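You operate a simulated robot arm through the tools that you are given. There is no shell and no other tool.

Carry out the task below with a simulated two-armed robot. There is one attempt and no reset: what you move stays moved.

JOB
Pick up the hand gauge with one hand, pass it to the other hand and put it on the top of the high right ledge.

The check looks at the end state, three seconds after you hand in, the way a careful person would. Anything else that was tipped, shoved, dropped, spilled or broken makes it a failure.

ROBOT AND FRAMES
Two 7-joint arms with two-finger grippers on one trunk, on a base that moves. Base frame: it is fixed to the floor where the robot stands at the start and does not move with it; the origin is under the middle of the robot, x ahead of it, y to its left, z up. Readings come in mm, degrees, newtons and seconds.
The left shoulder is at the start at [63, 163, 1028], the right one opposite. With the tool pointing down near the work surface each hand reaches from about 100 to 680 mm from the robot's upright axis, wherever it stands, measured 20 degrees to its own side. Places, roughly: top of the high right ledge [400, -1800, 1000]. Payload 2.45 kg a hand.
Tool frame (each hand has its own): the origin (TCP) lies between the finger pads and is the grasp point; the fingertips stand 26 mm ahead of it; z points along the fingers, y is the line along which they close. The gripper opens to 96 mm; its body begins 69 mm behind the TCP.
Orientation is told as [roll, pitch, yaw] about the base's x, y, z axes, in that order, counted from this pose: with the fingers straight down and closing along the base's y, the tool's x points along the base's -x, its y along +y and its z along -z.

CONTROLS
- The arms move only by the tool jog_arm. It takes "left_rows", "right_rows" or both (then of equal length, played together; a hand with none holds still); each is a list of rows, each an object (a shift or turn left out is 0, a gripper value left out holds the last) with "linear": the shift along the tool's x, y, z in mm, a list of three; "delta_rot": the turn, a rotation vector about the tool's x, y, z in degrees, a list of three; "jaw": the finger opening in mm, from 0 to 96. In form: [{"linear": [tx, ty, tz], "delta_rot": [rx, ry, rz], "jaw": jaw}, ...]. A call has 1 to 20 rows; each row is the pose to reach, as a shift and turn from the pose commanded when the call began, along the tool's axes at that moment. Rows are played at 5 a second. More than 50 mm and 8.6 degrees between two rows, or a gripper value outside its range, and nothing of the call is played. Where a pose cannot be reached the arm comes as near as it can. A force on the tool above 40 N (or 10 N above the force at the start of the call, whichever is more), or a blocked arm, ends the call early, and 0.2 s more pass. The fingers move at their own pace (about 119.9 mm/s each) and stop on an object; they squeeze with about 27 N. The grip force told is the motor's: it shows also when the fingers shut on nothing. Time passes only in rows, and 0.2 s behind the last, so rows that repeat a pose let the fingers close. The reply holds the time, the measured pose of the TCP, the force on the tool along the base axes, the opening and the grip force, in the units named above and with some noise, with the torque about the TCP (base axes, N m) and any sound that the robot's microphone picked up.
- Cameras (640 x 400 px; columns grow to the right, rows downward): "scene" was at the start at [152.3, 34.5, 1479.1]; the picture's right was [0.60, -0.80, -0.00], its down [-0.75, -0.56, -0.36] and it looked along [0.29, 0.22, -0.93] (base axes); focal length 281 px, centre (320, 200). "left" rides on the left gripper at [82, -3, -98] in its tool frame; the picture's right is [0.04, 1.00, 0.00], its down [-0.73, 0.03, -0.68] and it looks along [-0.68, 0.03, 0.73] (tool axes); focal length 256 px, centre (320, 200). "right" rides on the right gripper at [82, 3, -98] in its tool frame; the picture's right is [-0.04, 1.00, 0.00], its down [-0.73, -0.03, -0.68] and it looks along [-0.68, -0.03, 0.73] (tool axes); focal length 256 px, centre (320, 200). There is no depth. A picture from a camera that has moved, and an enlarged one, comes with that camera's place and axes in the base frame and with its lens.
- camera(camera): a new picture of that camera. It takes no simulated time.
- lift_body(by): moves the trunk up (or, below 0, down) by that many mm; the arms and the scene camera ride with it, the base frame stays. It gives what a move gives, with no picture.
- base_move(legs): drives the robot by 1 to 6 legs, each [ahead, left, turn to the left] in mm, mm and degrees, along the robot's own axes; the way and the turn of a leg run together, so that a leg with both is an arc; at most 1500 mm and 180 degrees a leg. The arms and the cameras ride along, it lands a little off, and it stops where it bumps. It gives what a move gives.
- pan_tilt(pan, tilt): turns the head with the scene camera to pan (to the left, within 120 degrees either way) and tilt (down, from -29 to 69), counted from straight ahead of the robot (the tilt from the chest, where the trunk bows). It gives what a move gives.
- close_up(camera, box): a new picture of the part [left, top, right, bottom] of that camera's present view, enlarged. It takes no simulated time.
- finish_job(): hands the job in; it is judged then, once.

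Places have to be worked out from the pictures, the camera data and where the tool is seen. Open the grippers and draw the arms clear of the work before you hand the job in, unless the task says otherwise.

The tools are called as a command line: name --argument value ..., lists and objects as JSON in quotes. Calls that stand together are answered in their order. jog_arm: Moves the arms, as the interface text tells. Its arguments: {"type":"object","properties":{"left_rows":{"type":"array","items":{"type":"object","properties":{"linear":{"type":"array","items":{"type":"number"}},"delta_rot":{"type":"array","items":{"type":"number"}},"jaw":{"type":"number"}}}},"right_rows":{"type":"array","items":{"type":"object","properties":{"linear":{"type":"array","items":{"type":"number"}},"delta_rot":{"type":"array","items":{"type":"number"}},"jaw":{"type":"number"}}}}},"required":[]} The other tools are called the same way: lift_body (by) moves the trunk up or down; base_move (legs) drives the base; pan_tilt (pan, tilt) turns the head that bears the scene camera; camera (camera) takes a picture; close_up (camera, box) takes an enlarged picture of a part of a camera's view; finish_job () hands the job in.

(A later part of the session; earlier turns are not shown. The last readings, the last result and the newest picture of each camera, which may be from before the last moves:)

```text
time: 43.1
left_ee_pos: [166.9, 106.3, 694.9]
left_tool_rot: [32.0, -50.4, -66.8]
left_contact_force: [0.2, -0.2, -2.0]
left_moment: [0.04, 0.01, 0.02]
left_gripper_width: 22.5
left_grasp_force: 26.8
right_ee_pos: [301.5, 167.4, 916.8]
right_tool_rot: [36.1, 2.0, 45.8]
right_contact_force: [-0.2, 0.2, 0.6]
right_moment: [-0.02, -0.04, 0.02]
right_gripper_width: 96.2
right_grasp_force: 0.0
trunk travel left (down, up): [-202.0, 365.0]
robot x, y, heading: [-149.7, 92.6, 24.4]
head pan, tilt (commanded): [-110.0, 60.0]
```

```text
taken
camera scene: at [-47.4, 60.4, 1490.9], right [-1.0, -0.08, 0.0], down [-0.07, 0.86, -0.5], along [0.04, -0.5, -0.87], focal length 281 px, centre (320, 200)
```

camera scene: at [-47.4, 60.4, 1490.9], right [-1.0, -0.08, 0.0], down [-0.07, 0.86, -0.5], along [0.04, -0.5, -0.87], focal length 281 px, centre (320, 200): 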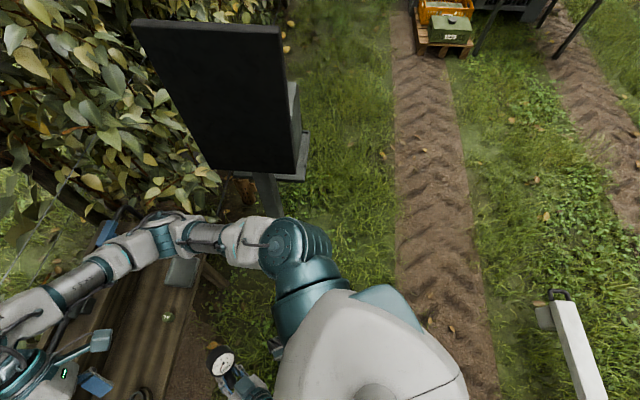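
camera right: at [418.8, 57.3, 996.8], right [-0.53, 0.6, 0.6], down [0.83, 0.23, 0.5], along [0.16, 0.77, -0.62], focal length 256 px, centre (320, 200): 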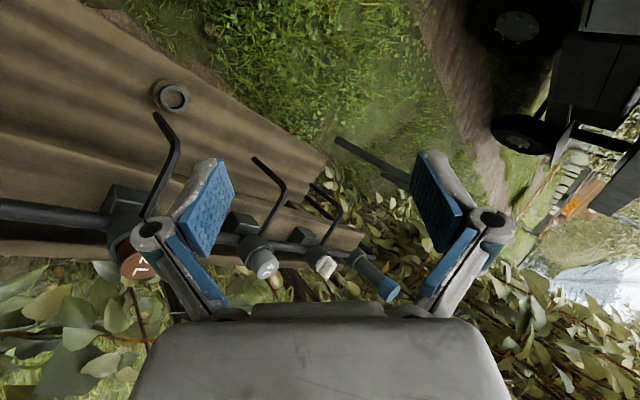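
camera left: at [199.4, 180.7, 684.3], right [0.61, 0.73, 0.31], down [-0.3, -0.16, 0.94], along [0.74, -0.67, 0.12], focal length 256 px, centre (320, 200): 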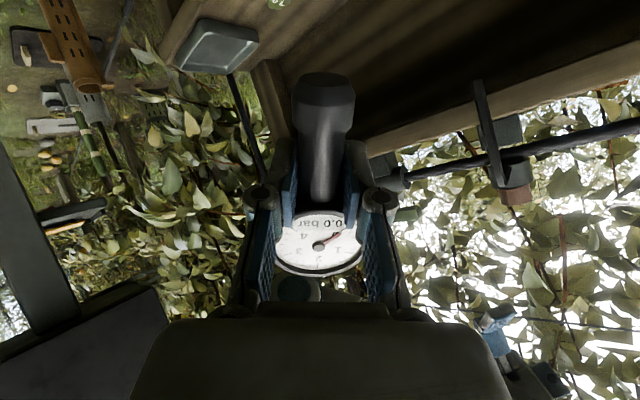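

Driving works normally again. I turn back to heading 0; the elbow should pass about 110 mm from the screen.

base_move --legs '[[-60, 30, 0], [0, 0, -24]]'

camera --camera "scene"

```text
time: 45.4
left_ee_pos: [74.9, -16.2, 696.8]
left_tool_rot: [32.0, -50.9, -91.2]
left_contact_force: [0.8, 0.0, -2.5]
left_moment: [0.0, 0.0, 0.01]
left_gripper_width: 22.6
left_grasp_force: 27.4
right_ee_pos: [222.3, -16.1, 919.0]
right_tool_rot: [35.8, 1.9, 21.5]
right_contact_force: [-0.5, 1.3, -0.1]
right_moment: [-0.01, -0.02, -0.01]
right_gripper_width: 96.0
right_grasp_force: 0.1
trunk travel left (down, up): [-202.0, 365.0]
robot x, y, heading: [-216.3, 97.7, 0.6]
head pan, tilt (commanded): [-110.0, 60.0]
```

```text
taken
camera scene: at [-135.9, 31.5, 1491.2], right [-0.94, 0.34, 0.0], down [0.29, 0.82, -0.5], along [-0.17, -0.47, -0.86], focal length 281 px, centre (320, 200)
```

scene: 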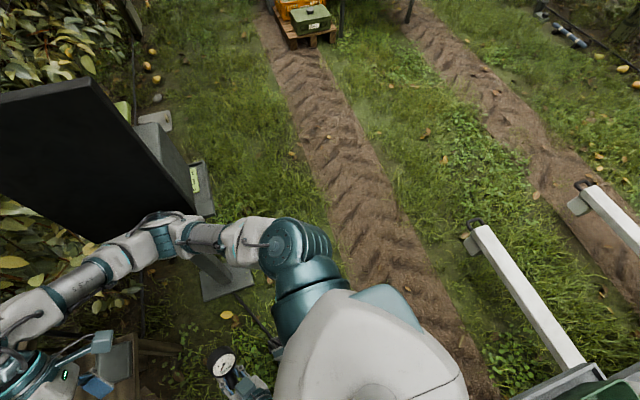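

Triangulating the vehicle properly, its tray tip is at about [-458, 221, 838], behind-left at torso height, so I must swing right as I back up. I go diagonally: the elbow passes the screen's near edge (x=63) with its x below 20, and the torso keeps clear of the tray.

base_move --legs '[[-84, -98, 0], [-55, -110, 0]]'

camera --camera "scene"

```text
time: 46.5
left_ee_pos: [46.6, -62.8, 704.8]
left_tool_rot: [35.8, -48.5, -88.9]
left_contact_force: [-0.1, -0.2, -2.1]
left_moment: [0.02, 0.07, 0.03]
left_gripper_width: 22.5
left_grasp_force: 26.4
right_ee_pos: [172.2, -29.6, 930.7]
right_tool_rot: [38.3, -1.3, 30.3]
right_contact_force: [0.3, -0.4, 1.6]
right_moment: [-0.07, -0.02, 0.04]
right_gripper_width: 95.8
right_grasp_force: 0.1
trunk travel left (down, up): [-202.0, 365.0]
robot x, y, heading: [-232.0, 45.6, 5.5]
head pan, tilt (commanded): [-110.0, 60.0]
stopped in leg 1: the robot was blocked; the commanded pose is now the measured one
```

```text
taken
camera scene: at [-154.1, 73.8, 1490.5], right [-0.97, 0.25, -0.02], down [0.22, 0.81, -0.55], along [-0.12, -0.53, -0.84], focal length 281 px, centre (320, 200)
```

scene: 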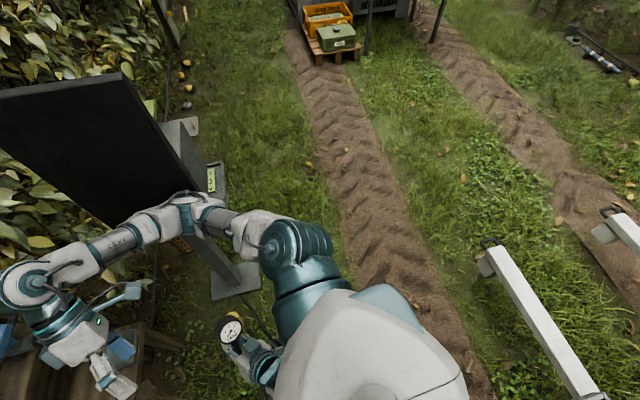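

The right arm touched the screen again (the elbow housing reaches farther than I allowed for), with a lean of about 3°. I apply the same remedy: both hands left with counter-shift, right hand forward.

jog_arm --left_rows '[{"linear": [26.7, 22.8, -30.1], "delta_rot": [0, -2.4, -1.8]}, {"linear": [52.6, 40.5, -53.4], "delta_rot": [0, -2.4, -1.8]}, {"linear": [79.5, 54.4, -71.5], "delta_rot": [0, -2.4, -1.8]}, {"linear": [99.4, 68, -89.4], "delta_rot": [0, -2.4, -1.8]}, {"linear": [112.6, 77.1, -101.4], "delta_rot": [0, -2.4, -1.8]}]' --right_rows '[{"linear": [-28.8, 37.6, 15.2], "delta_rot": [3.5, 1.6, 1.2]}, {"linear": [-66.5, 61.2, 24.8], "delta_rot": [3.5, 1.6, 1.2]}, {"linear": [-106.8, 78.9, 33.5], "delta_rot": [3.5, 1.6, 1.2]}, {"linear": [-143.6, 91.9, 38.5], "delta_rot": [3.5, 1.6, 1.2]}, {"linear": [-173.5, 100.5, 46.2], "delta_rot": [3.5, 1.6, 1.2]}]'

camera --camera "scene"

```text
time: 47.7
left_ee_pos: [31.1, 71.6, 701.4]
left_tool_rot: [34.2, -51.1, -90.6]
left_contact_force: [0.4, 0.0, -2.5]
left_moment: [0.04, -0.02, -0.02]
left_gripper_width: 22.6
left_grasp_force: 27.4
right_ee_pos: [260.8, 91.7, 954.8]
right_tool_rot: [35.8, 1.2, 26.6]
right_contact_force: [0.1, 0.2, -0.3]
right_moment: [0.01, 0.01, -0.03]
right_gripper_width: 95.8
right_grasp_force: 0.0
trunk travel left (down, up): [-202.0, 365.0]
robot x, y, heading: [-263.3, 37.5, 2.2]
head pan, tilt (commanded): [-110.0, 60.0]
```

```text
taken
camera scene: at [-176.4, -4.3, 1491.7], right [-0.95, 0.3, 0.0], down [0.26, 0.82, -0.51], along [-0.16, -0.49, -0.86], focal length 281 px, centre (320, 200)
```

scene: 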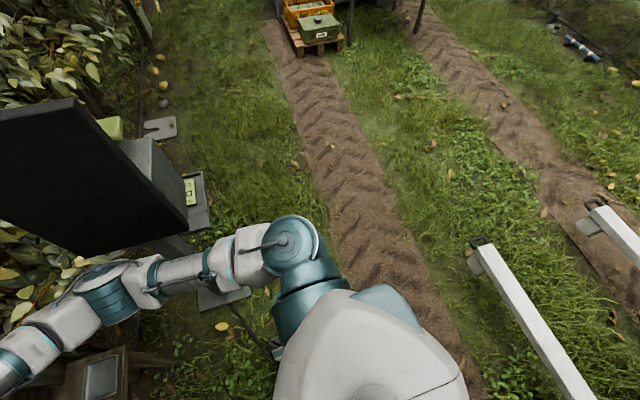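

Freed at once this time; the robot is level at [-263, 37, 2°] with the right arm stretched forward and its elbow well inside. I fold both hands to a compact carrying pose: right hand back to tool-down near the chest, left hand turned so the gauge is upright again.

jog_arm --left_rows '[{"linear": [1.2, 6.6, -1.8], "delta_rot": [3.9, -2.5, -0.9]}, {"linear": [2.3, 13.2, -3.7], "delta_rot": [7.9, -5, -1.9]}, {"linear": [3.5, 19.8, -5.5], "delta_rot": [11.8, -7.5, -2.8]}, {"linear": [4.7, 26.5, -7.3], "delta_rot": [15.8, -10, -3.7]}, {"linear": [5.8, 33.1, -9.1], "delta_rot": [19.7, -12.4, -4.6]}, {"linear": [7, 39.7, -11], "delta_rot": [23.6, -14.9, -5.6]}, {"linear": [8.1, 46.3, -12.8], "delta_rot": [27.6, -17.4, -6.5]}, {"linear": [9.3, 52.9, -14.6], "delta_rot": [31.5, -19.9, -7.4]}, {"linear": [9.3, 52.9, -14.6], "delta_rot": [31.5, -19.9, -7.4]}]' --right_rows '[{"linear": [15, -5.3, 12.8], "delta_rot": [4.3, -1, 3.1]}, {"linear": [30.1, -10.6, 25.6], "delta_rot": [8.7, -2, 6.1]}, {"linear": [45.1, -15.8, 38.3], "delta_rot": [13, -3, 9.2]}, {"linear": [60.2, -21.1, 51.1], "delta_rot": [17.4, -4.1, 12.2]}, {"linear": [75.2, -26.4, 63.9], "delta_rot": [21.7, -5.1, 15.3]}, {"linear": [90.2, -31.7, 76.7], "delta_rot": [26, -6.1, 18.3]}, {"linear": [105.3, -36.9, 89.4], "delta_rot": [30.4, -7.1, 21.4]}, {"linear": [120.3, -42.2, 102.2], "delta_rot": [34.7, -8.1, 24.4]}, {"linear": [120.3, -42.2, 102.2], "delta_rot": [34.7, -8.1, 24.4]}]'

camera --camera "scene"

camera --camera "left"

```text
time: 49.7
left_ee_pos: [64.8, 101.2, 721.9]
left_tool_rot: [0.1, -71.3, -88.2]
left_contact_force: [0.1, 0.4, -1.8]
left_moment: [0.09, -0.04, -0.01]
left_gripper_width: 22.5
left_grasp_force: 27.0
right_ee_pos: [139.4, 49.2, 849.4]
right_tool_rot: [0.4, 0.9, 1.3]
right_contact_force: [0.1, -0.2, -0.7]
right_moment: [0.04, 0.03, -0.04]
right_gripper_width: 96.0
right_grasp_force: 0.1
trunk travel left (down, up): [-202.0, 365.0]
robot x, y, heading: [-265.7, 33.7, 2.3]
head pan, tilt (commanded): [-110.0, 60.0]
```

```text
taken
camera scene: at [-176.3, -44.1, 1490.4], right [-0.95, 0.3, 0.01], down [0.26, 0.83, -0.49], along [-0.15, -0.47, -0.87], focal length 281 px, centre (320, 200)
```

scene: 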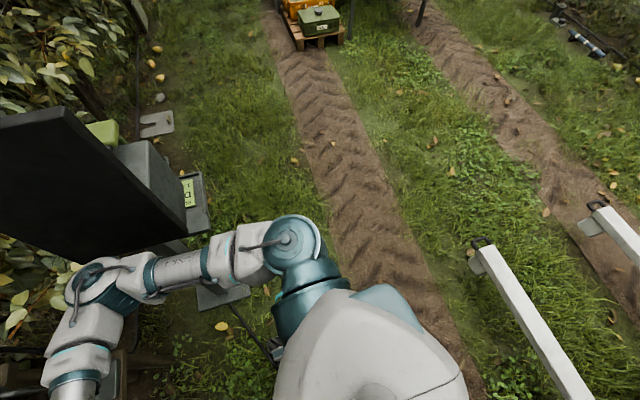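

```text
taken
camera left: at [57.3, 220.4, 675.4], right [1.0, 0.05, -0.04], down [0.01, 0.41, 0.91], along [0.06, -0.91, 0.41], focal length 256 px, centre (320, 200)
```

left: 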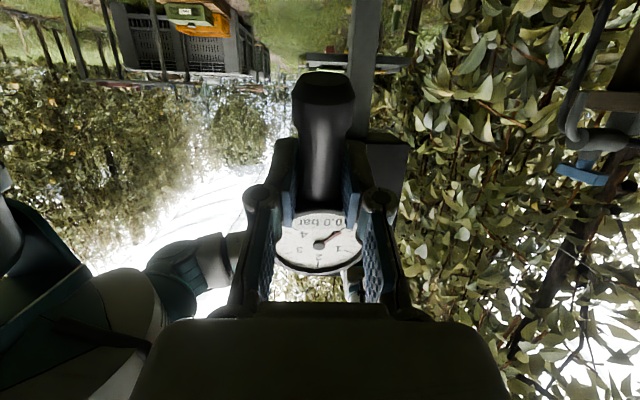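

Both hands are in good order, gauge upright. To keep the right elbow narrow while passing the screen, I move the right hand forward-left across (above and in front of the left hand), which brings the elbow inward.

jog_arm --right_rows '[{"linear": [-20, 15, -15]}, {"linear": [-35, 45, -31]}, {"linear": [-39, 80, -35]}, {"linear": [-39, 116, -35]}, {"linear": [-39, 153, -35]}, {"linear": [-39, 153, -35]}]'

camera --camera "scene"

camera --camera "right"

```text
time: 51.1
left_ee_pos: [65.9, 103.4, 721.7]
left_tool_rot: [0.5, -71.5, -88.4]
left_contact_force: [-0.1, 0.2, -1.5]
left_moment: [0.04, -0.03, -0.02]
left_gripper_width: 22.3
left_grasp_force: 26.7
right_ee_pos: [174.2, 205.4, 885.1]
right_tool_rot: [0.4, 1.0, 1.1]
right_contact_force: [0.5, 0.3, -0.4]
right_moment: [0.05, 0.04, 0.0]
right_gripper_width: 95.9
right_grasp_force: 0.1
trunk travel left (down, up): [-202.0, 365.0]
robot x, y, heading: [-263.6, 33.8, 2.3]
head pan, tilt (commanded): [-110.0, 60.0]
```

```text
taken
camera scene: at [-176.3, -27.1, 1491.1], right [-0.95, 0.3, 0.0], down [0.26, 0.82, -0.5], along [-0.15, -0.48, -0.86], focal length 281 px, centre (320, 200)
```

scene: 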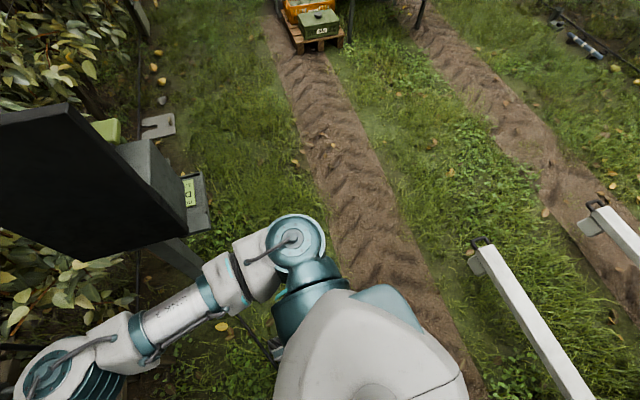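

```text
taken
camera right: at [94.8, 205.5, 986.2], right [0.02, 1.0, 0.01], down [0.75, -0.02, 0.67], along [0.67, -0.01, -0.75], focal length 256 px, centre (320, 200)
```

right: 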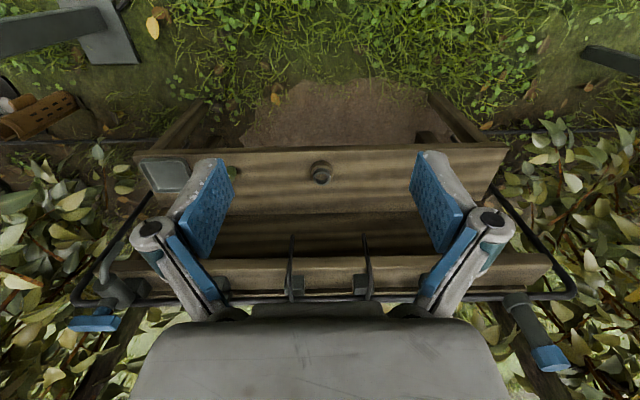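

The elbow is now well inside (about 180 mm lateral). I back up and right in two legs to about [-470, -90], clear of tray tip and screen.

base_move --legs '[[-116, -24, -2], [-90, -100, 0]]'

camera --camera "scene"

```text
time: 53.2
left_ee_pos: [-133.6, -11.0, 717.6]
left_tool_rot: [0.0, -72.9, -89.9]
left_contact_force: [1.2, 1.2, -3.2]
left_moment: [-0.09, 0.01, -0.01]
left_gripper_width: 22.5
left_grasp_force: 27.3
right_ee_pos: [-21.8, 92.0, 881.1]
right_tool_rot: [-1.2, 0.9, -0.7]
right_contact_force: [-1.9, 0.0, -0.4]
right_moment: [-0.07, -0.19, 0.01]
right_gripper_width: 96.0
right_grasp_force: 0.1
trunk travel left (down, up): [-202.0, 365.0]
robot x, y, heading: [-464.1, -91.8, 0.8]
head pan, tilt (commanded): [-110.0, 60.0]
```

```text
taken
camera scene: at [-378.1, -106.2, 1492.0], right [-0.94, 0.34, -0.01], down [0.29, 0.8, -0.53], along [-0.17, -0.5, -0.85], focal length 281 px, centre (320, 200)
```

scene: 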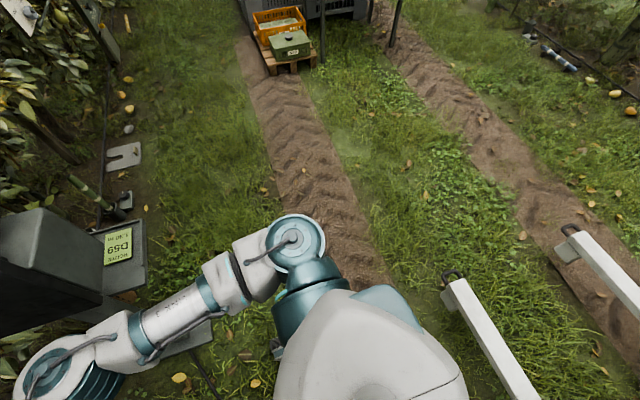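

The move went through. The camera hints at a slight sway; I let it settle with a head turn toward the way ahead and check again.

pan_tilt --pan -90 --tilt 45

camera --camera "scene"

```text
time: 54.0
left_ee_pos: [-135.2, -20.3, 718.4]
left_tool_rot: [0.6, -71.8, -90.5]
left_contact_force: [1.7, -0.2, -2.1]
left_moment: [-0.02, 0.02, -0.04]
left_gripper_width: 22.5
left_grasp_force: 27.3
right_ee_pos: [-24.5, 78.8, 886.8]
right_tool_rot: [-0.1, 0.8, -0.5]
right_contact_force: [-0.3, -0.1, -0.6]
right_moment: [0.04, -0.03, 0.02]
right_gripper_width: 96.2
right_grasp_force: 0.0
trunk travel left (down, up): [-202.0, 365.0]
robot x, y, heading: [-464.8, -86.5, 0.5]
head pan, tilt (commanded): [-90.0, 45.0]
```

```text
taken
camera scene: at [-355.3, -134.2, 1511.8], right [-1.0, -0.01, 0.0], down [-0.01, 0.69, -0.72], along [0.0, -0.72, -0.69], focal length 281 px, centre (320, 200)
```

scene: 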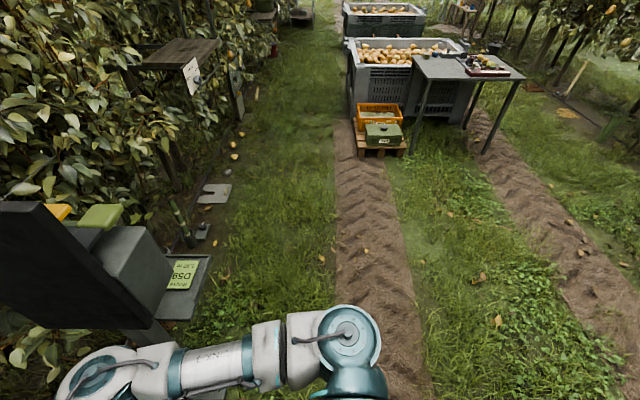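

That was only sway from stopping; it is level now. The screen stand's shelf reaches to about x≈0, so I back to x≈-555 and then strafe right past it, watching the result.

base_move --legs '[[-90, -100, 0], [0, -300, 0]]'

camera --camera "scene"

```text
time: 57.0
left_ee_pos: [-219.2, -412.4, 718.0]
left_tool_rot: [0.3, -72.3, -89.7]
left_contact_force: [0.0, 1.6, -3.1]
left_moment: [-0.08, 0.01, 0.01]
left_gripper_width: 22.5
left_grasp_force: 26.7
right_ee_pos: [-109.9, -308.7, 884.3]
right_tool_rot: [-0.8, 0.7, -0.1]
right_contact_force: [-0.6, 1.1, 0.6]
right_moment: [-0.08, -0.16, 0.0]
right_gripper_width: 95.7
right_grasp_force: 0.0
trunk travel left (down, up): [-202.0, 365.0]
robot x, y, heading: [-548.6, -483.7, 0.6]
head pan, tilt (commanded): [-90.0, 45.0]
```

```text
taken
camera scene: at [-439.3, -529.1, 1512.1], right [-1.0, -0.01, 0.0], down [-0.01, 0.69, -0.73], along [0.01, -0.73, -0.69], focal length 281 px, centre (320, 200)
```

scene: 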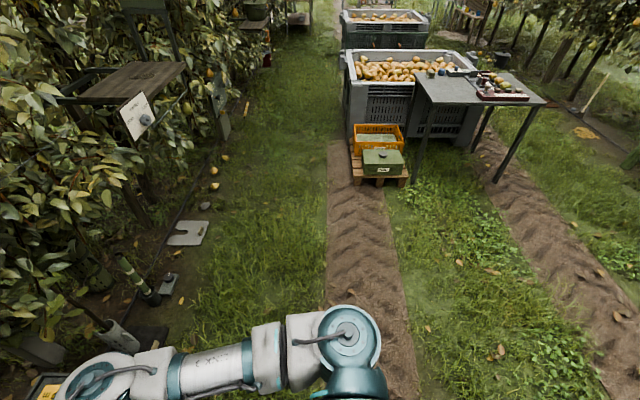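

Past the screen with nothing touched. I continue right another 500 mm into the open lane for the handover.

base_move --legs '[[0, -500, 0]]'

pan_tilt --pan 0 --tilt 55

camera --camera "scene"

camera --camera "left"

```text
time: 60.0
left_ee_pos: [-212.8, -935.8, 721.8]
left_tool_rot: [0.8, -70.9, -90.1]
left_contact_force: [-1.0, 0.5, -1.7]
left_moment: [0.01, 0.02, 0.01]
left_gripper_width: 22.6
left_grasp_force: 27.2
right_ee_pos: [-104.3, -836.0, 890.0]
right_tool_rot: [0.7, 0.5, 0.0]
right_contact_force: [-0.8, -0.4, 1.1]
right_moment: [0.03, -0.02, 0.02]
right_gripper_width: 96.0
right_grasp_force: 0.0
trunk travel left (down, up): [-202.0, 365.0]
robot x, y, heading: [-538.8, -997.9, 1.2]
head pan, tilt (commanded): [-90.0, 45.0]
```

```text
time: 61.6
left_ee_pos: [-216.8, -936.3, 722.9]
left_tool_rot: [1.2, -70.8, -90.5]
left_contact_force: [-0.2, -0.2, -1.6]
left_moment: [0.02, 0.0, 0.02]
left_gripper_width: 22.6
left_grasp_force: 27.1
right_ee_pos: [-106.9, -837.1, 890.8]
right_tool_rot: [0.8, 0.3, 0.2]
right_contact_force: [0.7, -0.7, 0.5]
right_moment: [0.01, 0.01, 0.01]
right_gripper_width: 95.8
right_grasp_force: 0.0
trunk travel left (down, up): [-202.0, 365.0]
robot x, y, heading: [-540.7, -1000.9, 1.0]
head pan, tilt (commanded): [0.0, 55.0]
```

```text
taken
camera scene: at [-359.9, -992.5, 1496.8], right [0.02, -1.0, 0.0], down [-0.82, -0.02, -0.57], along [0.57, 0.01, -0.82], focal length 281 px, centre (320, 200)
```

scene: 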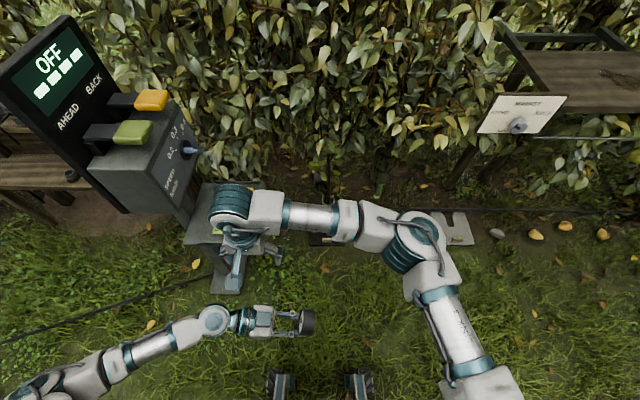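

```text
taken
camera left: at [-220.2, -816.3, 677.7], right [1.0, 0.03, -0.03], down [0.02, 0.4, 0.92], along [0.04, -0.92, 0.4], focal length 256 px, centre (320, 200)
```

left: 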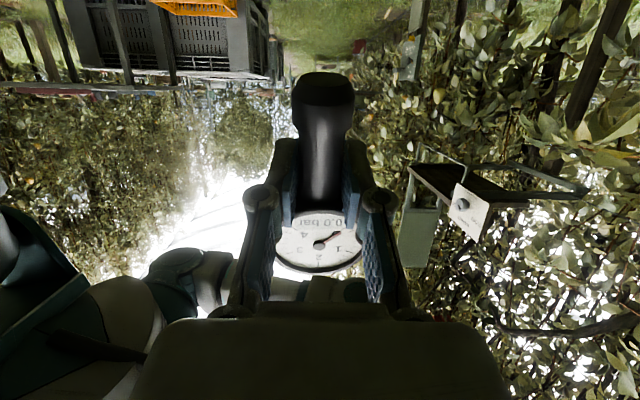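

I'm in open space; the "screen" turns out to be a control console and it looks intact. The gauge head should be at about [-217, -944, 773]. I bring the open right hand above it, turning it +90° about the vertical with a 25° tilt, staying about 150 mm above for now.

jog_arm --right_rows '[{"linear": [9.2, -3.6, -11.5], "delta_rot": [1.6, 1.6, -7.4]}, {"linear": [18.3, -7.2, -23], "delta_rot": [3.3, 3.3, -14.7]}, {"linear": [27.5, -10.8, -34.5], "delta_rot": [4.9, 4.9, -22.1]}, {"linear": [36.7, -14.3, -46], "delta_rot": [6.5, 6.5, -29.5]}, {"linear": [45.8, -17.9, -57.5], "delta_rot": [8.2, 8.2, -36.8]}, {"linear": [55, -21.5, -69], "delta_rot": [9.8, 9.8, -44.2]}, {"linear": [64.2, -25.1, -69], "delta_rot": [11.4, 11.4, -51.6]}, {"linear": [73.3, -28.7, -69], "delta_rot": [13.1, 13.1, -58.9]}, {"linear": [82.5, -32.3, -69], "delta_rot": [14.7, 14.7, -66.3]}, {"linear": [91.7, -35.8, -69], "delta_rot": [16.3, 16.3, -73.7]}, {"linear": [100.8, -39.4, -69], "delta_rot": [18, 18, -81]}, {"linear": [110, -43, -69], "delta_rot": [19.6, 19.6, -88.4]}, {"linear": [110, -43, -69], "delta_rot": [19.6, 19.6, -88.4]}]'

camera --camera "scene"

camera --camera "right"

```text
time: 64.4
left_ee_pos: [-214.9, -936.7, 721.8]
left_tool_rot: [1.3, -70.7, -90.5]
left_contact_force: [-0.1, -0.3, -1.8]
left_moment: [0.03, -0.01, -0.02]
left_gripper_width: 22.5
left_grasp_force: 26.9
right_ee_pos: [-217.6, -882.0, 961.0]
right_tool_rot: [0.4, 24.1, 90.3]
right_contact_force: [-0.3, -0.4, 0.0]
right_moment: [0.03, 0.0, 0.02]
right_gripper_width: 95.9
right_grasp_force: 0.1
trunk travel left (down, up): [-202.0, 365.0]
robot x, y, heading: [-536.3, -995.5, 0.9]
head pan, tilt (commanded): [0.0, 55.0]
```

```text
taken
camera scene: at [-360.0, -991.5, 1496.7], right [0.02, -1.0, 0.0], down [-0.82, -0.02, -0.57], along [0.57, 0.01, -0.82], focal length 281 px, centre (320, 200)
```

scene: 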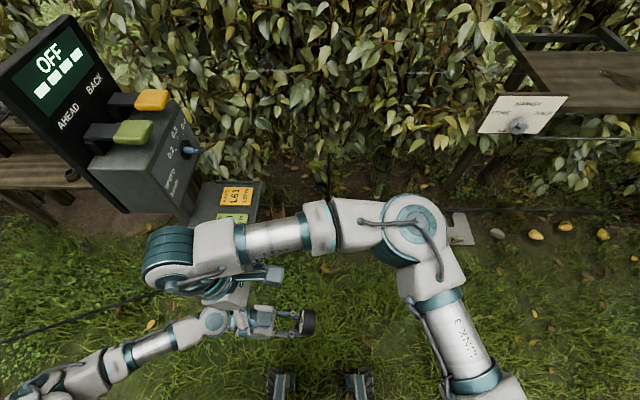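

```text
taken
camera right: at [-220.4, -917.4, 1084.4], right [-1.0, 0.03, -0.01], down [0.03, 0.95, 0.32], along [0.02, 0.32, -0.95], focal length 256 px, centre (320, 200)
```

right: 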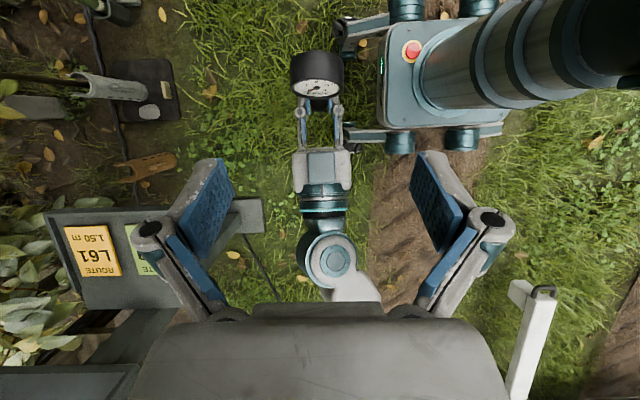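

The right hand is correctly oriented and looks straight down on the gauge. I zoom to measure the head's position.

close_up --camera "right" --box '[260, 20, 380, 170]'

close_up --camera "scene" --box '[180, 260, 360, 380]'

```text
2.67 times, centred on (320, 95) of right
camera zoom: at [-220.4, -917.4, 1084.4], right [-1.0, 0.03, -0.01], down [0.03, 0.95, 0.32], along [0.02, 0.32, -0.95], focal length 683 px, centre (320, 480)
```

zoom: 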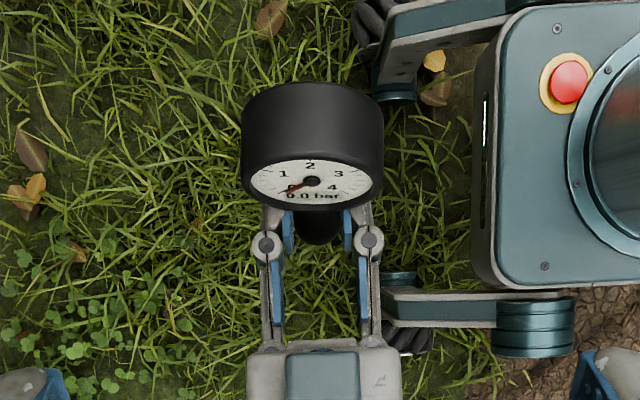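

```text
3.33 times, centred on (270, 320) of scene
camera zoom: at [-360.0, -991.5, 1496.7], right [0.02, -1.0, 0.0], down [-0.82, -0.02, -0.57], along [0.57, 0.01, -0.82], focal length 936 px, centre (487, -200)
```

zoom: 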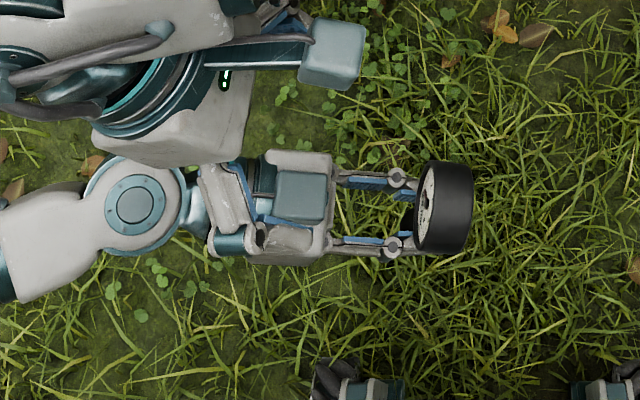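

The head centre measures [-215, -960, 772], and the gauge has turned about 15° in the left fingers (dial tilted slightly up), which is fine. The clearances between the hands work out at 16 mm or more, so I descend along the right tool, first halfway.

jog_arm --right_rows '[{"linear": [-2, -1, 30]}, {"linear": [-4, -2, 60]}, {"linear": [-6, -2.6, 90]}, {"linear": [-6, -2.6, 120]}, {"linear": [-6, -2.6, 120]}]'

camera --camera "right"

close_up --camera "scene" --box '[180, 240, 360, 380]'

```text
time: 65.6
left_ee_pos: [-214.8, -935.7, 721.5]
left_tool_rot: [1.4, -70.8, -90.7]
left_contact_force: [-0.3, -0.3, -1.4]
left_moment: [0.0, 0.02, -0.02]
left_gripper_width: 22.5
left_grasp_force: 27.4
right_ee_pos: [-214.9, -926.5, 848.2]
right_tool_rot: [0.3, 24.2, 90.2]
right_contact_force: [0.4, -0.3, 0.0]
right_moment: [0.0, 0.01, -0.06]
right_gripper_width: 96.0
right_grasp_force: 0.1
trunk travel left (down, up): [-202.0, 365.0]
robot x, y, heading: [-538.0, -997.0, 1.2]
head pan, tilt (commanded): [0.0, 55.0]
```

```text
taken
camera right: at [-218.2, -963.0, 972.4], right [-1.0, 0.04, -0.01], down [0.03, 0.95, 0.32], along [0.02, 0.32, -0.95], focal length 256 px, centre (320, 200)
```

right: 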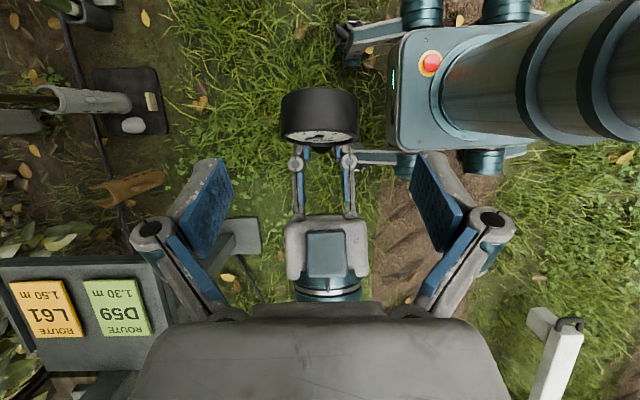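

```text
2.86 times, centred on (270, 310) of scene
camera zoom: at [-360.5, -992.2, 1496.9], right [0.02, -1.0, 0.0], down [-0.82, -0.02, -0.57], along [0.57, 0.01, -0.82], focal length 802 px, centre (463, -114)
```

zoom: 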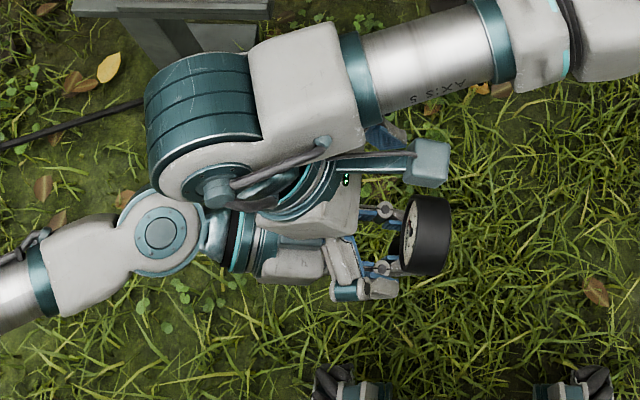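

The gauge is centred between the open right fingers. I descend the remaining 83 mm to the head centre.

jog_arm --right_rows '[{"linear": [0, 0, 25]}, {"linear": [0, 0, 50]}, {"linear": [-0.5, 0, 70]}, {"linear": [-0.5, 0, 82]}, {"linear": [-0.5, 0, 82]}]'

camera --camera "right"

close_up --camera "scene" --box '[180, 240, 360, 380]'

camera --camera "left"

```text
time: 66.8
left_ee_pos: [-215.7, -935.7, 723.2]
left_tool_rot: [1.4, -70.7, -90.6]
left_contact_force: [-0.1, 0.0, -2.2]
left_moment: [0.04, 0.01, -0.01]
left_gripper_width: 22.8
left_grasp_force: 26.7
right_ee_pos: [-213.7, -961.4, 776.3]
right_tool_rot: [0.4, 24.2, 90.2]
right_contact_force: [0.0, -0.3, -0.1]
right_moment: [0.02, 0.01, -0.01]
right_gripper_width: 96.0
right_grasp_force: 0.0
trunk travel left (down, up): [-202.0, 365.0]
robot x, y, heading: [-538.4, -997.6, 1.1]
head pan, tilt (commanded): [0.0, 55.0]
```

```text
taken
camera right: at [-216.3, -996.4, 899.0], right [-1.0, 0.03, -0.01], down [0.03, 0.95, 0.32], along [0.02, 0.32, -0.95], focal length 256 px, centre (320, 200)
```

right: 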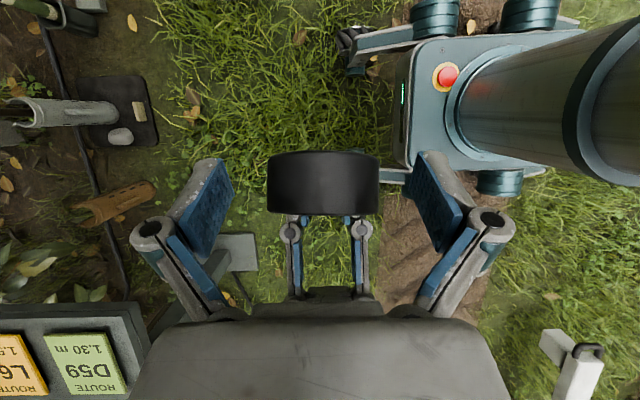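

```text
2.86 times, centred on (270, 310) of scene
camera zoom: at [-360.2, -992.3, 1496.8], right [0.02, -1.0, 0.0], down [-0.82, -0.02, -0.57], along [0.57, 0.01, -0.82], focal length 802 px, centre (463, -114)
```

zoom: 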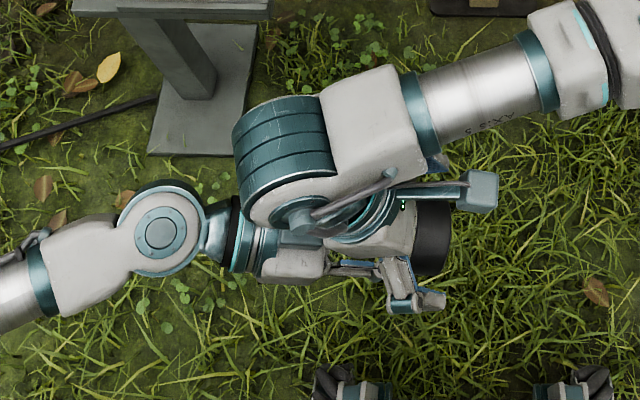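

```text
taken
camera left: at [-220.1, -816.9, 677.7], right [1.0, 0.03, -0.03], down [0.02, 0.4, 0.92], along [0.04, -0.92, 0.4], focal length 256 px, centre (320, 200)
```

left: 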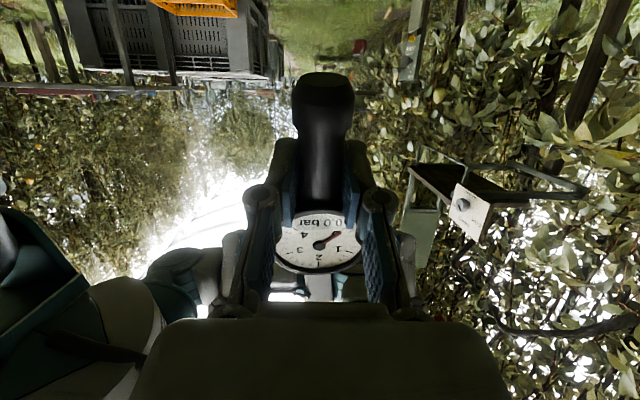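

The head sits centrally between the right pads. I close the right fingers on the rim while the left keeps holding the stem.

jog_arm --right_rows '[{"linear": [0, 0, 2], "jaw": 80}, {"linear": [0, 0, 3], "jaw": 70}, {"linear": [0, 0, 3], "jaw": 62}, {"linear": [0, 0, 3], "jaw": 54}, {"linear": [0, 0, 3], "jaw": 46}, {"linear": [0, 0, 3], "jaw": 46}]'

camera --camera "right"

camera --camera "left"

```text
time: 68.2
left_ee_pos: [-215.6, -936.9, 721.5]
left_tool_rot: [1.4, -70.8, -90.6]
left_contact_force: [4.4, -2.2, -4.6]
left_moment: [0.05, -0.01, 0.09]
left_gripper_width: 22.4
left_grasp_force: 27.1
right_ee_pos: [-215.5, -960.2, 771.8]
right_tool_rot: [0.4, 24.3, 90.3]
right_contact_force: [-3.4, 1.5, 2.8]
right_moment: [0.06, 0.21, -0.03]
right_gripper_width: 61.1
right_grasp_force: 27.7
trunk travel left (down, up): [-202.0, 365.0]
robot x, y, heading: [-539.7, -996.8, 1.0]
head pan, tilt (commanded): [0.0, 55.0]
```

```text
taken
camera right: at [-217.7, -996.5, 895.8], right [-1.0, 0.03, -0.01], down [0.03, 0.95, 0.32], along [0.02, 0.32, -0.95], focal length 256 px, centre (320, 200)
```

right: 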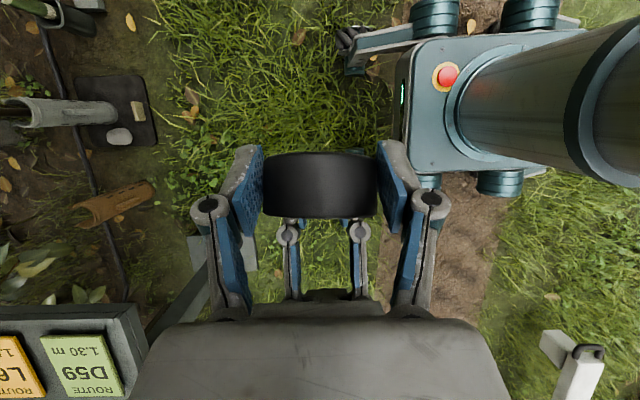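

```text
taken
camera left: at [-219.9, -816.8, 677.6], right [1.0, 0.03, -0.03], down [0.02, 0.4, 0.92], along [0.04, -0.92, 0.4], focal length 256 px, centre (320, 200)
```

left: 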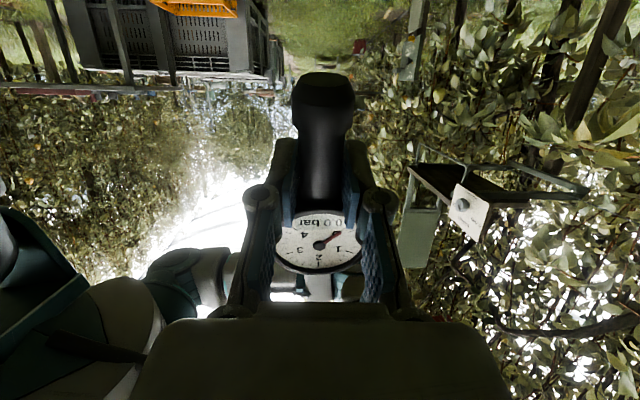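

The right hand holds the head (61 mm, 28 N). Now I open the left fingers gently and check that the gauge stays.

jog_arm --left_rows '[{"linear": [0, 0, 0], "jaw": 30}, {"linear": [0, 0, 0], "jaw": 45}, {"linear": [0, 0, 0], "jaw": 62}, {"linear": [0, 0, 0], "jaw": 62}]'

camera --camera "left"

camera --camera "right"

```text
time: 69.2
left_ee_pos: [-216.1, -937.3, 721.9]
left_tool_rot: [1.3, -70.8, -90.6]
left_contact_force: [-0.9, 0.2, 0.4]
left_moment: [0.01, -0.04, -0.01]
left_gripper_width: 62.0
left_grasp_force: 0.1
right_ee_pos: [-214.5, -961.9, 772.3]
right_tool_rot: [0.3, 24.2, 90.2]
right_contact_force: [0.3, 0.2, -0.1]
right_moment: [-0.02, -0.02, -0.02]
right_gripper_width: 61.1
right_grasp_force: 26.0
trunk travel left (down, up): [-202.0, 365.0]
robot x, y, heading: [-537.2, -1000.8, 0.9]
head pan, tilt (commanded): [0.0, 55.0]
```

```text
taken
camera left: at [-220.1, -816.9, 677.7], right [1.0, 0.03, -0.03], down [0.02, 0.4, 0.92], along [0.04, -0.92, 0.4], focal length 256 px, centre (320, 200)
```

left: 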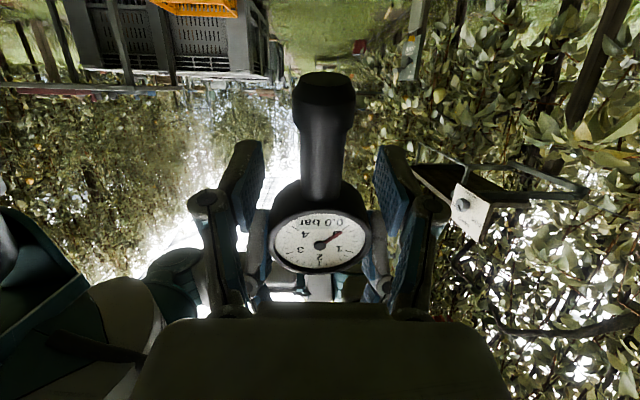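

```text
taken
camera right: at [-217.6, -996.6, 895.8], right [-1.0, 0.04, -0.01], down [0.03, 0.95, 0.32], along [0.02, 0.32, -0.95], focal length 256 px, centre (320, 200)
```

right: 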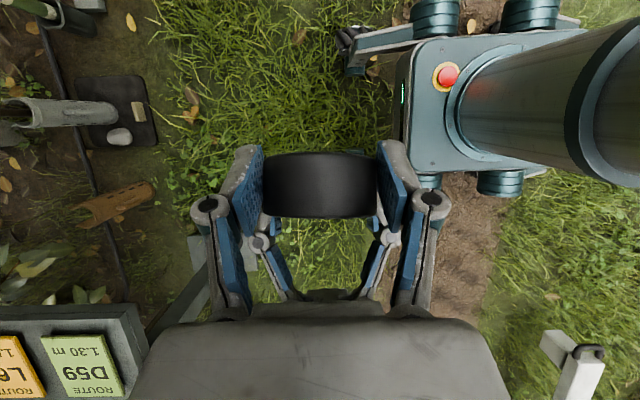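

The gauge hangs firmly in the right hand alone. I withdraw the left hand backward along its axis, slightly lower.

jog_arm --left_rows '[{"linear": [3, 0, -20]}, {"linear": [8, 0, -45]}, {"linear": [14, 0, -75]}, {"linear": [20, 0, -105]}, {"linear": [28, 0, -140]}, {"linear": [36, 0, -170]}, {"linear": [36, 0, -170]}]'

camera --camera "left"

camera --camera "scene"

```text
time: 70.8
left_ee_pos: [-217.7, -761.9, 743.3]
left_tool_rot: [1.2, -70.8, -90.5]
left_contact_force: [0.3, -0.9, 0.7]
left_moment: [0.01, 0.0, 0.02]
left_gripper_width: 61.9
left_grasp_force: 0.2
right_ee_pos: [-213.5, -962.9, 771.9]
right_tool_rot: [0.4, 24.3, 90.3]
right_contact_force: [-0.9, 0.1, -0.2]
right_moment: [0.0, -0.01, 0.01]
right_gripper_width: 61.3
right_grasp_force: 26.7
trunk travel left (down, up): [-202.0, 365.0]
robot x, y, heading: [-539.4, -998.1, 1.0]
head pan, tilt (commanded): [0.0, 55.0]
```

```text
taken
camera left: at [-222.6, -643.1, 698.3], right [1.0, 0.03, -0.03], down [0.02, 0.4, 0.92], along [0.04, -0.92, 0.4], focal length 256 px, centre (320, 200)
```

left: 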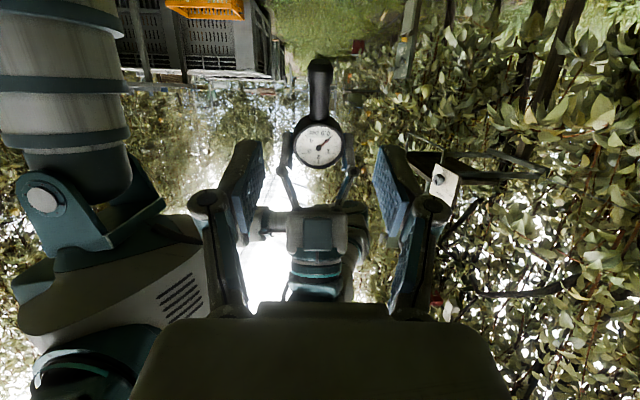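

```text
taken
camera scene: at [-360.5, -991.2, 1496.8], right [0.02, -1.0, 0.0], down [-0.82, -0.02, -0.57], along [0.57, 0.01, -0.82], focal length 281 px, centre (320, 200)
```

scene: 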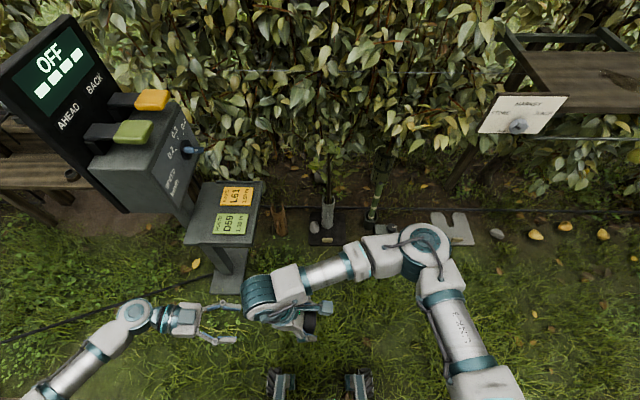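

Handover done: the gauge is held by the right hand only. Now I study the ledge from here before driving to it.

pan_tilt --pan -48 --tilt 25

camera --camera "scene"

close_up --camera "scene" --box '[220, 100, 460, 300]'

```text
time: 72.0
left_ee_pos: [-217.2, -763.8, 743.0]
left_tool_rot: [1.3, -70.9, -90.5]
left_contact_force: [-0.5, -0.3, 0.0]
left_moment: [0.0, -0.02, 0.02]
left_gripper_width: 62.4
left_grasp_force: 0.1
right_ee_pos: [-214.4, -961.9, 771.5]
right_tool_rot: [0.4, 24.2, 90.2]
right_contact_force: [-0.9, -0.6, 0.2]
right_moment: [-0.02, -0.01, 0.0]
right_gripper_width: 61.0
right_grasp_force: 26.8
trunk travel left (down, up): [-202.0, 365.0]
robot x, y, heading: [-539.6, -1001.4, 1.1]
head pan, tilt (commanded): [-48.0, 25.0]
```

```text
taken
camera scene: at [-369.7, -1059.8, 1541.0], right [-0.73, -0.68, 0.0], down [-0.29, 0.31, -0.91], along [0.62, -0.66, -0.42], focal length 281 px, centre (320, 200)
```

scene: 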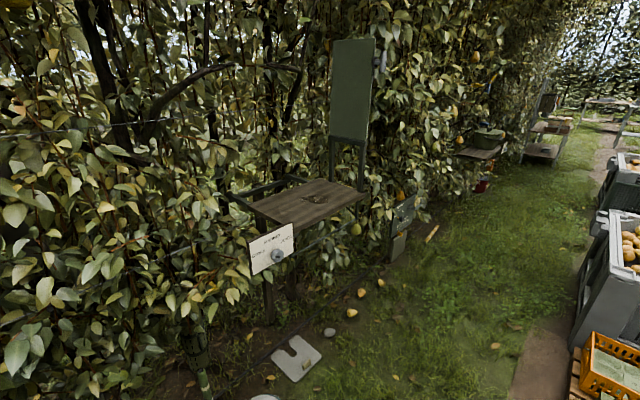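

```text
2.00 times, centred on (340, 200) of scene
camera zoom: at [-369.7, -1059.8, 1541.0], right [-0.73, -0.68, 0.0], down [-0.29, 0.31, -0.91], along [0.62, -0.66, -0.42], focal length 562 px, centre (280, 200)
```

zoom: 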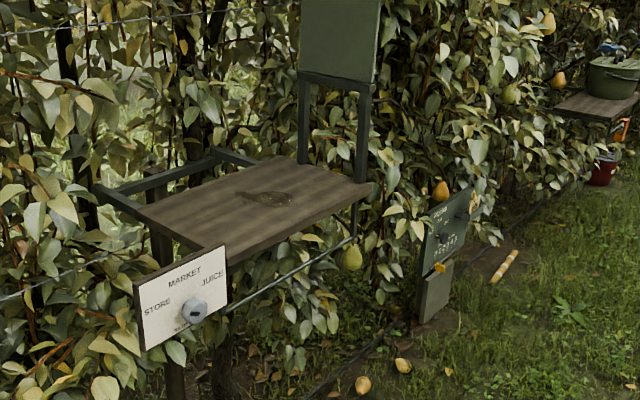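

From several views the ledge top spans x≈276–542, y≈-1612…-2051 at z≈1037; a sign plate with a knob stands at x≈270, y -1424…-1605, and a green board at the far end. Here in the open I turn the right hand so that the gauge will lie dial-up with its stem pointing forward, and fold the left hand away.

jog_arm --left_rows '[{"linear": [4.7, -3.5, -4.1], "delta_rot": [-3.95, 3.91, -5.55]}, {"linear": [9.4, -7.1, -8.2], "delta_rot": [-7.9, 7.83, -11.1]}, {"linear": [14, -10.6, -12.3], "delta_rot": [-11.85, 11.74, -16.65]}, {"linear": [18.7, -14.2, -16.4], "delta_rot": [-15.8, 15.66, -22.2]}, {"linear": [23.4, -17.7, -20.5], "delta_rot": [-19.75, 19.57, -27.75]}, {"linear": [28.1, -21.3, -24.6], "delta_rot": [-23.7, 23.49, -33.3]}, {"linear": [32.8, -24.8, -28.7], "delta_rot": [-27.65, 27.4, -38.85]}, {"linear": [37.4, -28.3, -32.8], "delta_rot": [-31.6, 31.31, -44.4]}, {"linear": [42.1, -31.9, -36.9], "delta_rot": [-35.55, 35.23, -49.95]}, {"linear": [46.8, -35.4, -41], "delta_rot": [-39.5, 39.14, -55.5]}, {"linear": [51.5, -39, -45.1], "delta_rot": [-43.45, 43.06, -61.05]}, {"linear": [56.1, -42.5, -49.2], "delta_rot": [-47.4, 46.97, -66.6]}, {"linear": [60.8, -46.1, -53.3], "delta_rot": [-51.35, 50.89, -72.15]}, {"linear": [65.5, -49.6, -57.4], "delta_rot": [-55.3, 54.8, -77.7]}, {"linear": [65.5, -49.6, -57.4], "delta_rot": [-55.3, 54.8, -77.7]}]' --right_rows '[{"linear": [11.5, -12.6, -4.9], "delta_rot": [1.58, -4.16, 6.64]}, {"linear": [23, -25.1, -9.7], "delta_rot": [3.16, -8.31, 13.27]}, {"linear": [34.5, -37.7, -14.6], "delta_rot": [4.74, -12.47, 19.91]}, {"linear": [46, -50.3, -19.4], "delta_rot": [6.31, -16.63, 26.54]}, {"linear": [57.5, -62.9, -24.3], "delta_rot": [7.89, -20.79, 33.18]}, {"linear": [69, -75.4, -29.1], "delta_rot": [9.47, -24.94, 39.81]}, {"linear": [80.5, -88, -34], "delta_rot": [11.05, -29.1, 46.45]}, {"linear": [92, -100.6, -38.8], "delta_rot": [12.63, -33.26, 53.09]}, {"linear": [103.5, -113.1, -43.7], "delta_rot": [14.21, -37.41, 59.72]}, {"linear": [115, -125.7, -48.5], "delta_rot": [15.79, -41.57, 66.36]}, {"linear": [126.5, -138.3, -53.4], "delta_rot": [17.36, -45.73, 72.99]}, {"linear": [138, -150.9, -58.2], "delta_rot": [18.94, -49.89, 79.63]}, {"linear": [149.5, -163.4, -63.1], "delta_rot": [20.52, -54.04, 86.26]}, {"linear": [161, -176, -67.9], "delta_rot": [22.1, -58.2, 92.9]}, {"linear": [161, -176, -67.9], "delta_rot": [22.1, -58.2, 92.9]}]'

pan_tilt --pan -10 --tilt 50

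camera --camera "scene"

camera --camera "right"

```text
time: 75.2
left_ee_pos: [-262.5, -685.6, 698.6]
left_tool_rot: [0.1, -0.4, 1.4]
left_contact_force: [0.2, -0.3, 0.4]
left_moment: [-0.01, 0.01, 0.0]
left_gripper_width: 62.1
left_grasp_force: 0.1
left hand out of reach, approached as far as the arm can: row 9, 10, 11, 12, 13, 14, 15
right_ee_pos: [-39.7, -1080.9, 900.7]
right_tool_rot: [0.1, -50.7, 0.0]
right_contact_force: [-0.5, 0.0, -0.7]
right_moment: [0.02, 0.08, 0.02]
right_gripper_width: 61.1
right_grasp_force: 27.4
trunk travel left (down, up): [-202.0, 365.0]
robot x, y, heading: [-538.5, -994.5, 0.9]
head pan, tilt (commanded): [-48.0, 25.0]
```

```text
time: 76.2
left_ee_pos: [-262.0, -687.0, 697.7]
left_tool_rot: [0.1, -0.2, 1.3]
left_contact_force: [0.6, -0.2, 0.3]
left_moment: [0.0, -0.02, -0.02]
left_gripper_width: 62.0
left_grasp_force: 0.0
right_ee_pos: [-38.9, -1081.0, 898.6]
right_tool_rot: [0.1, -50.5, 0.1]
right_contact_force: [0.6, -0.1, -2.0]
right_moment: [0.06, 0.09, -0.02]
right_gripper_width: 61.2
right_grasp_force: 26.9
trunk travel left (down, up): [-202.0, 365.0]
robot x, y, heading: [-535.4, -998.3, 0.6]
head pan, tilt (commanded): [-10.0, 50.0]
```

```text
taken
camera scene: at [-356.6, -1007.3, 1503.4], right [-0.16, -0.99, 0.0], down [-0.76, 0.12, -0.64], along [0.63, -0.1, -0.77], focal length 281 px, centre (320, 200)
```

scene: 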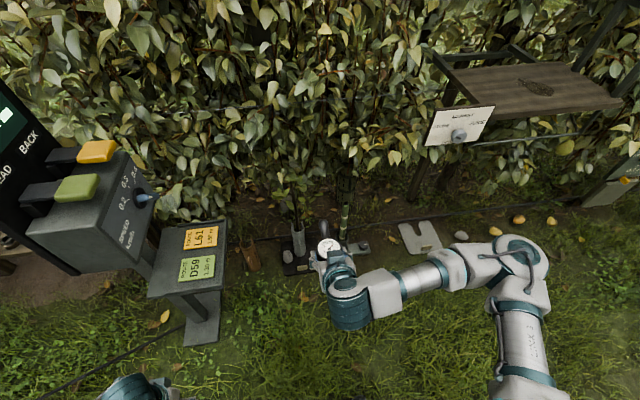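

```text
taken
camera right: at [-167.2, -1078.1, 899.3], right [0.02, 1.0, 0.03], down [-0.06, -0.03, 1.0], along [1.0, -0.03, 0.06], focal length 256 px, centre (320, 200)
```

right: 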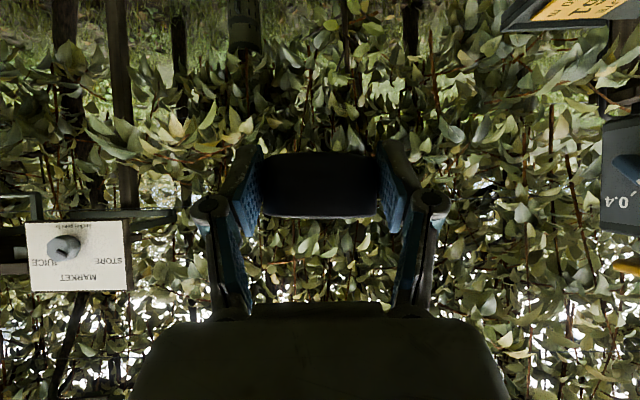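

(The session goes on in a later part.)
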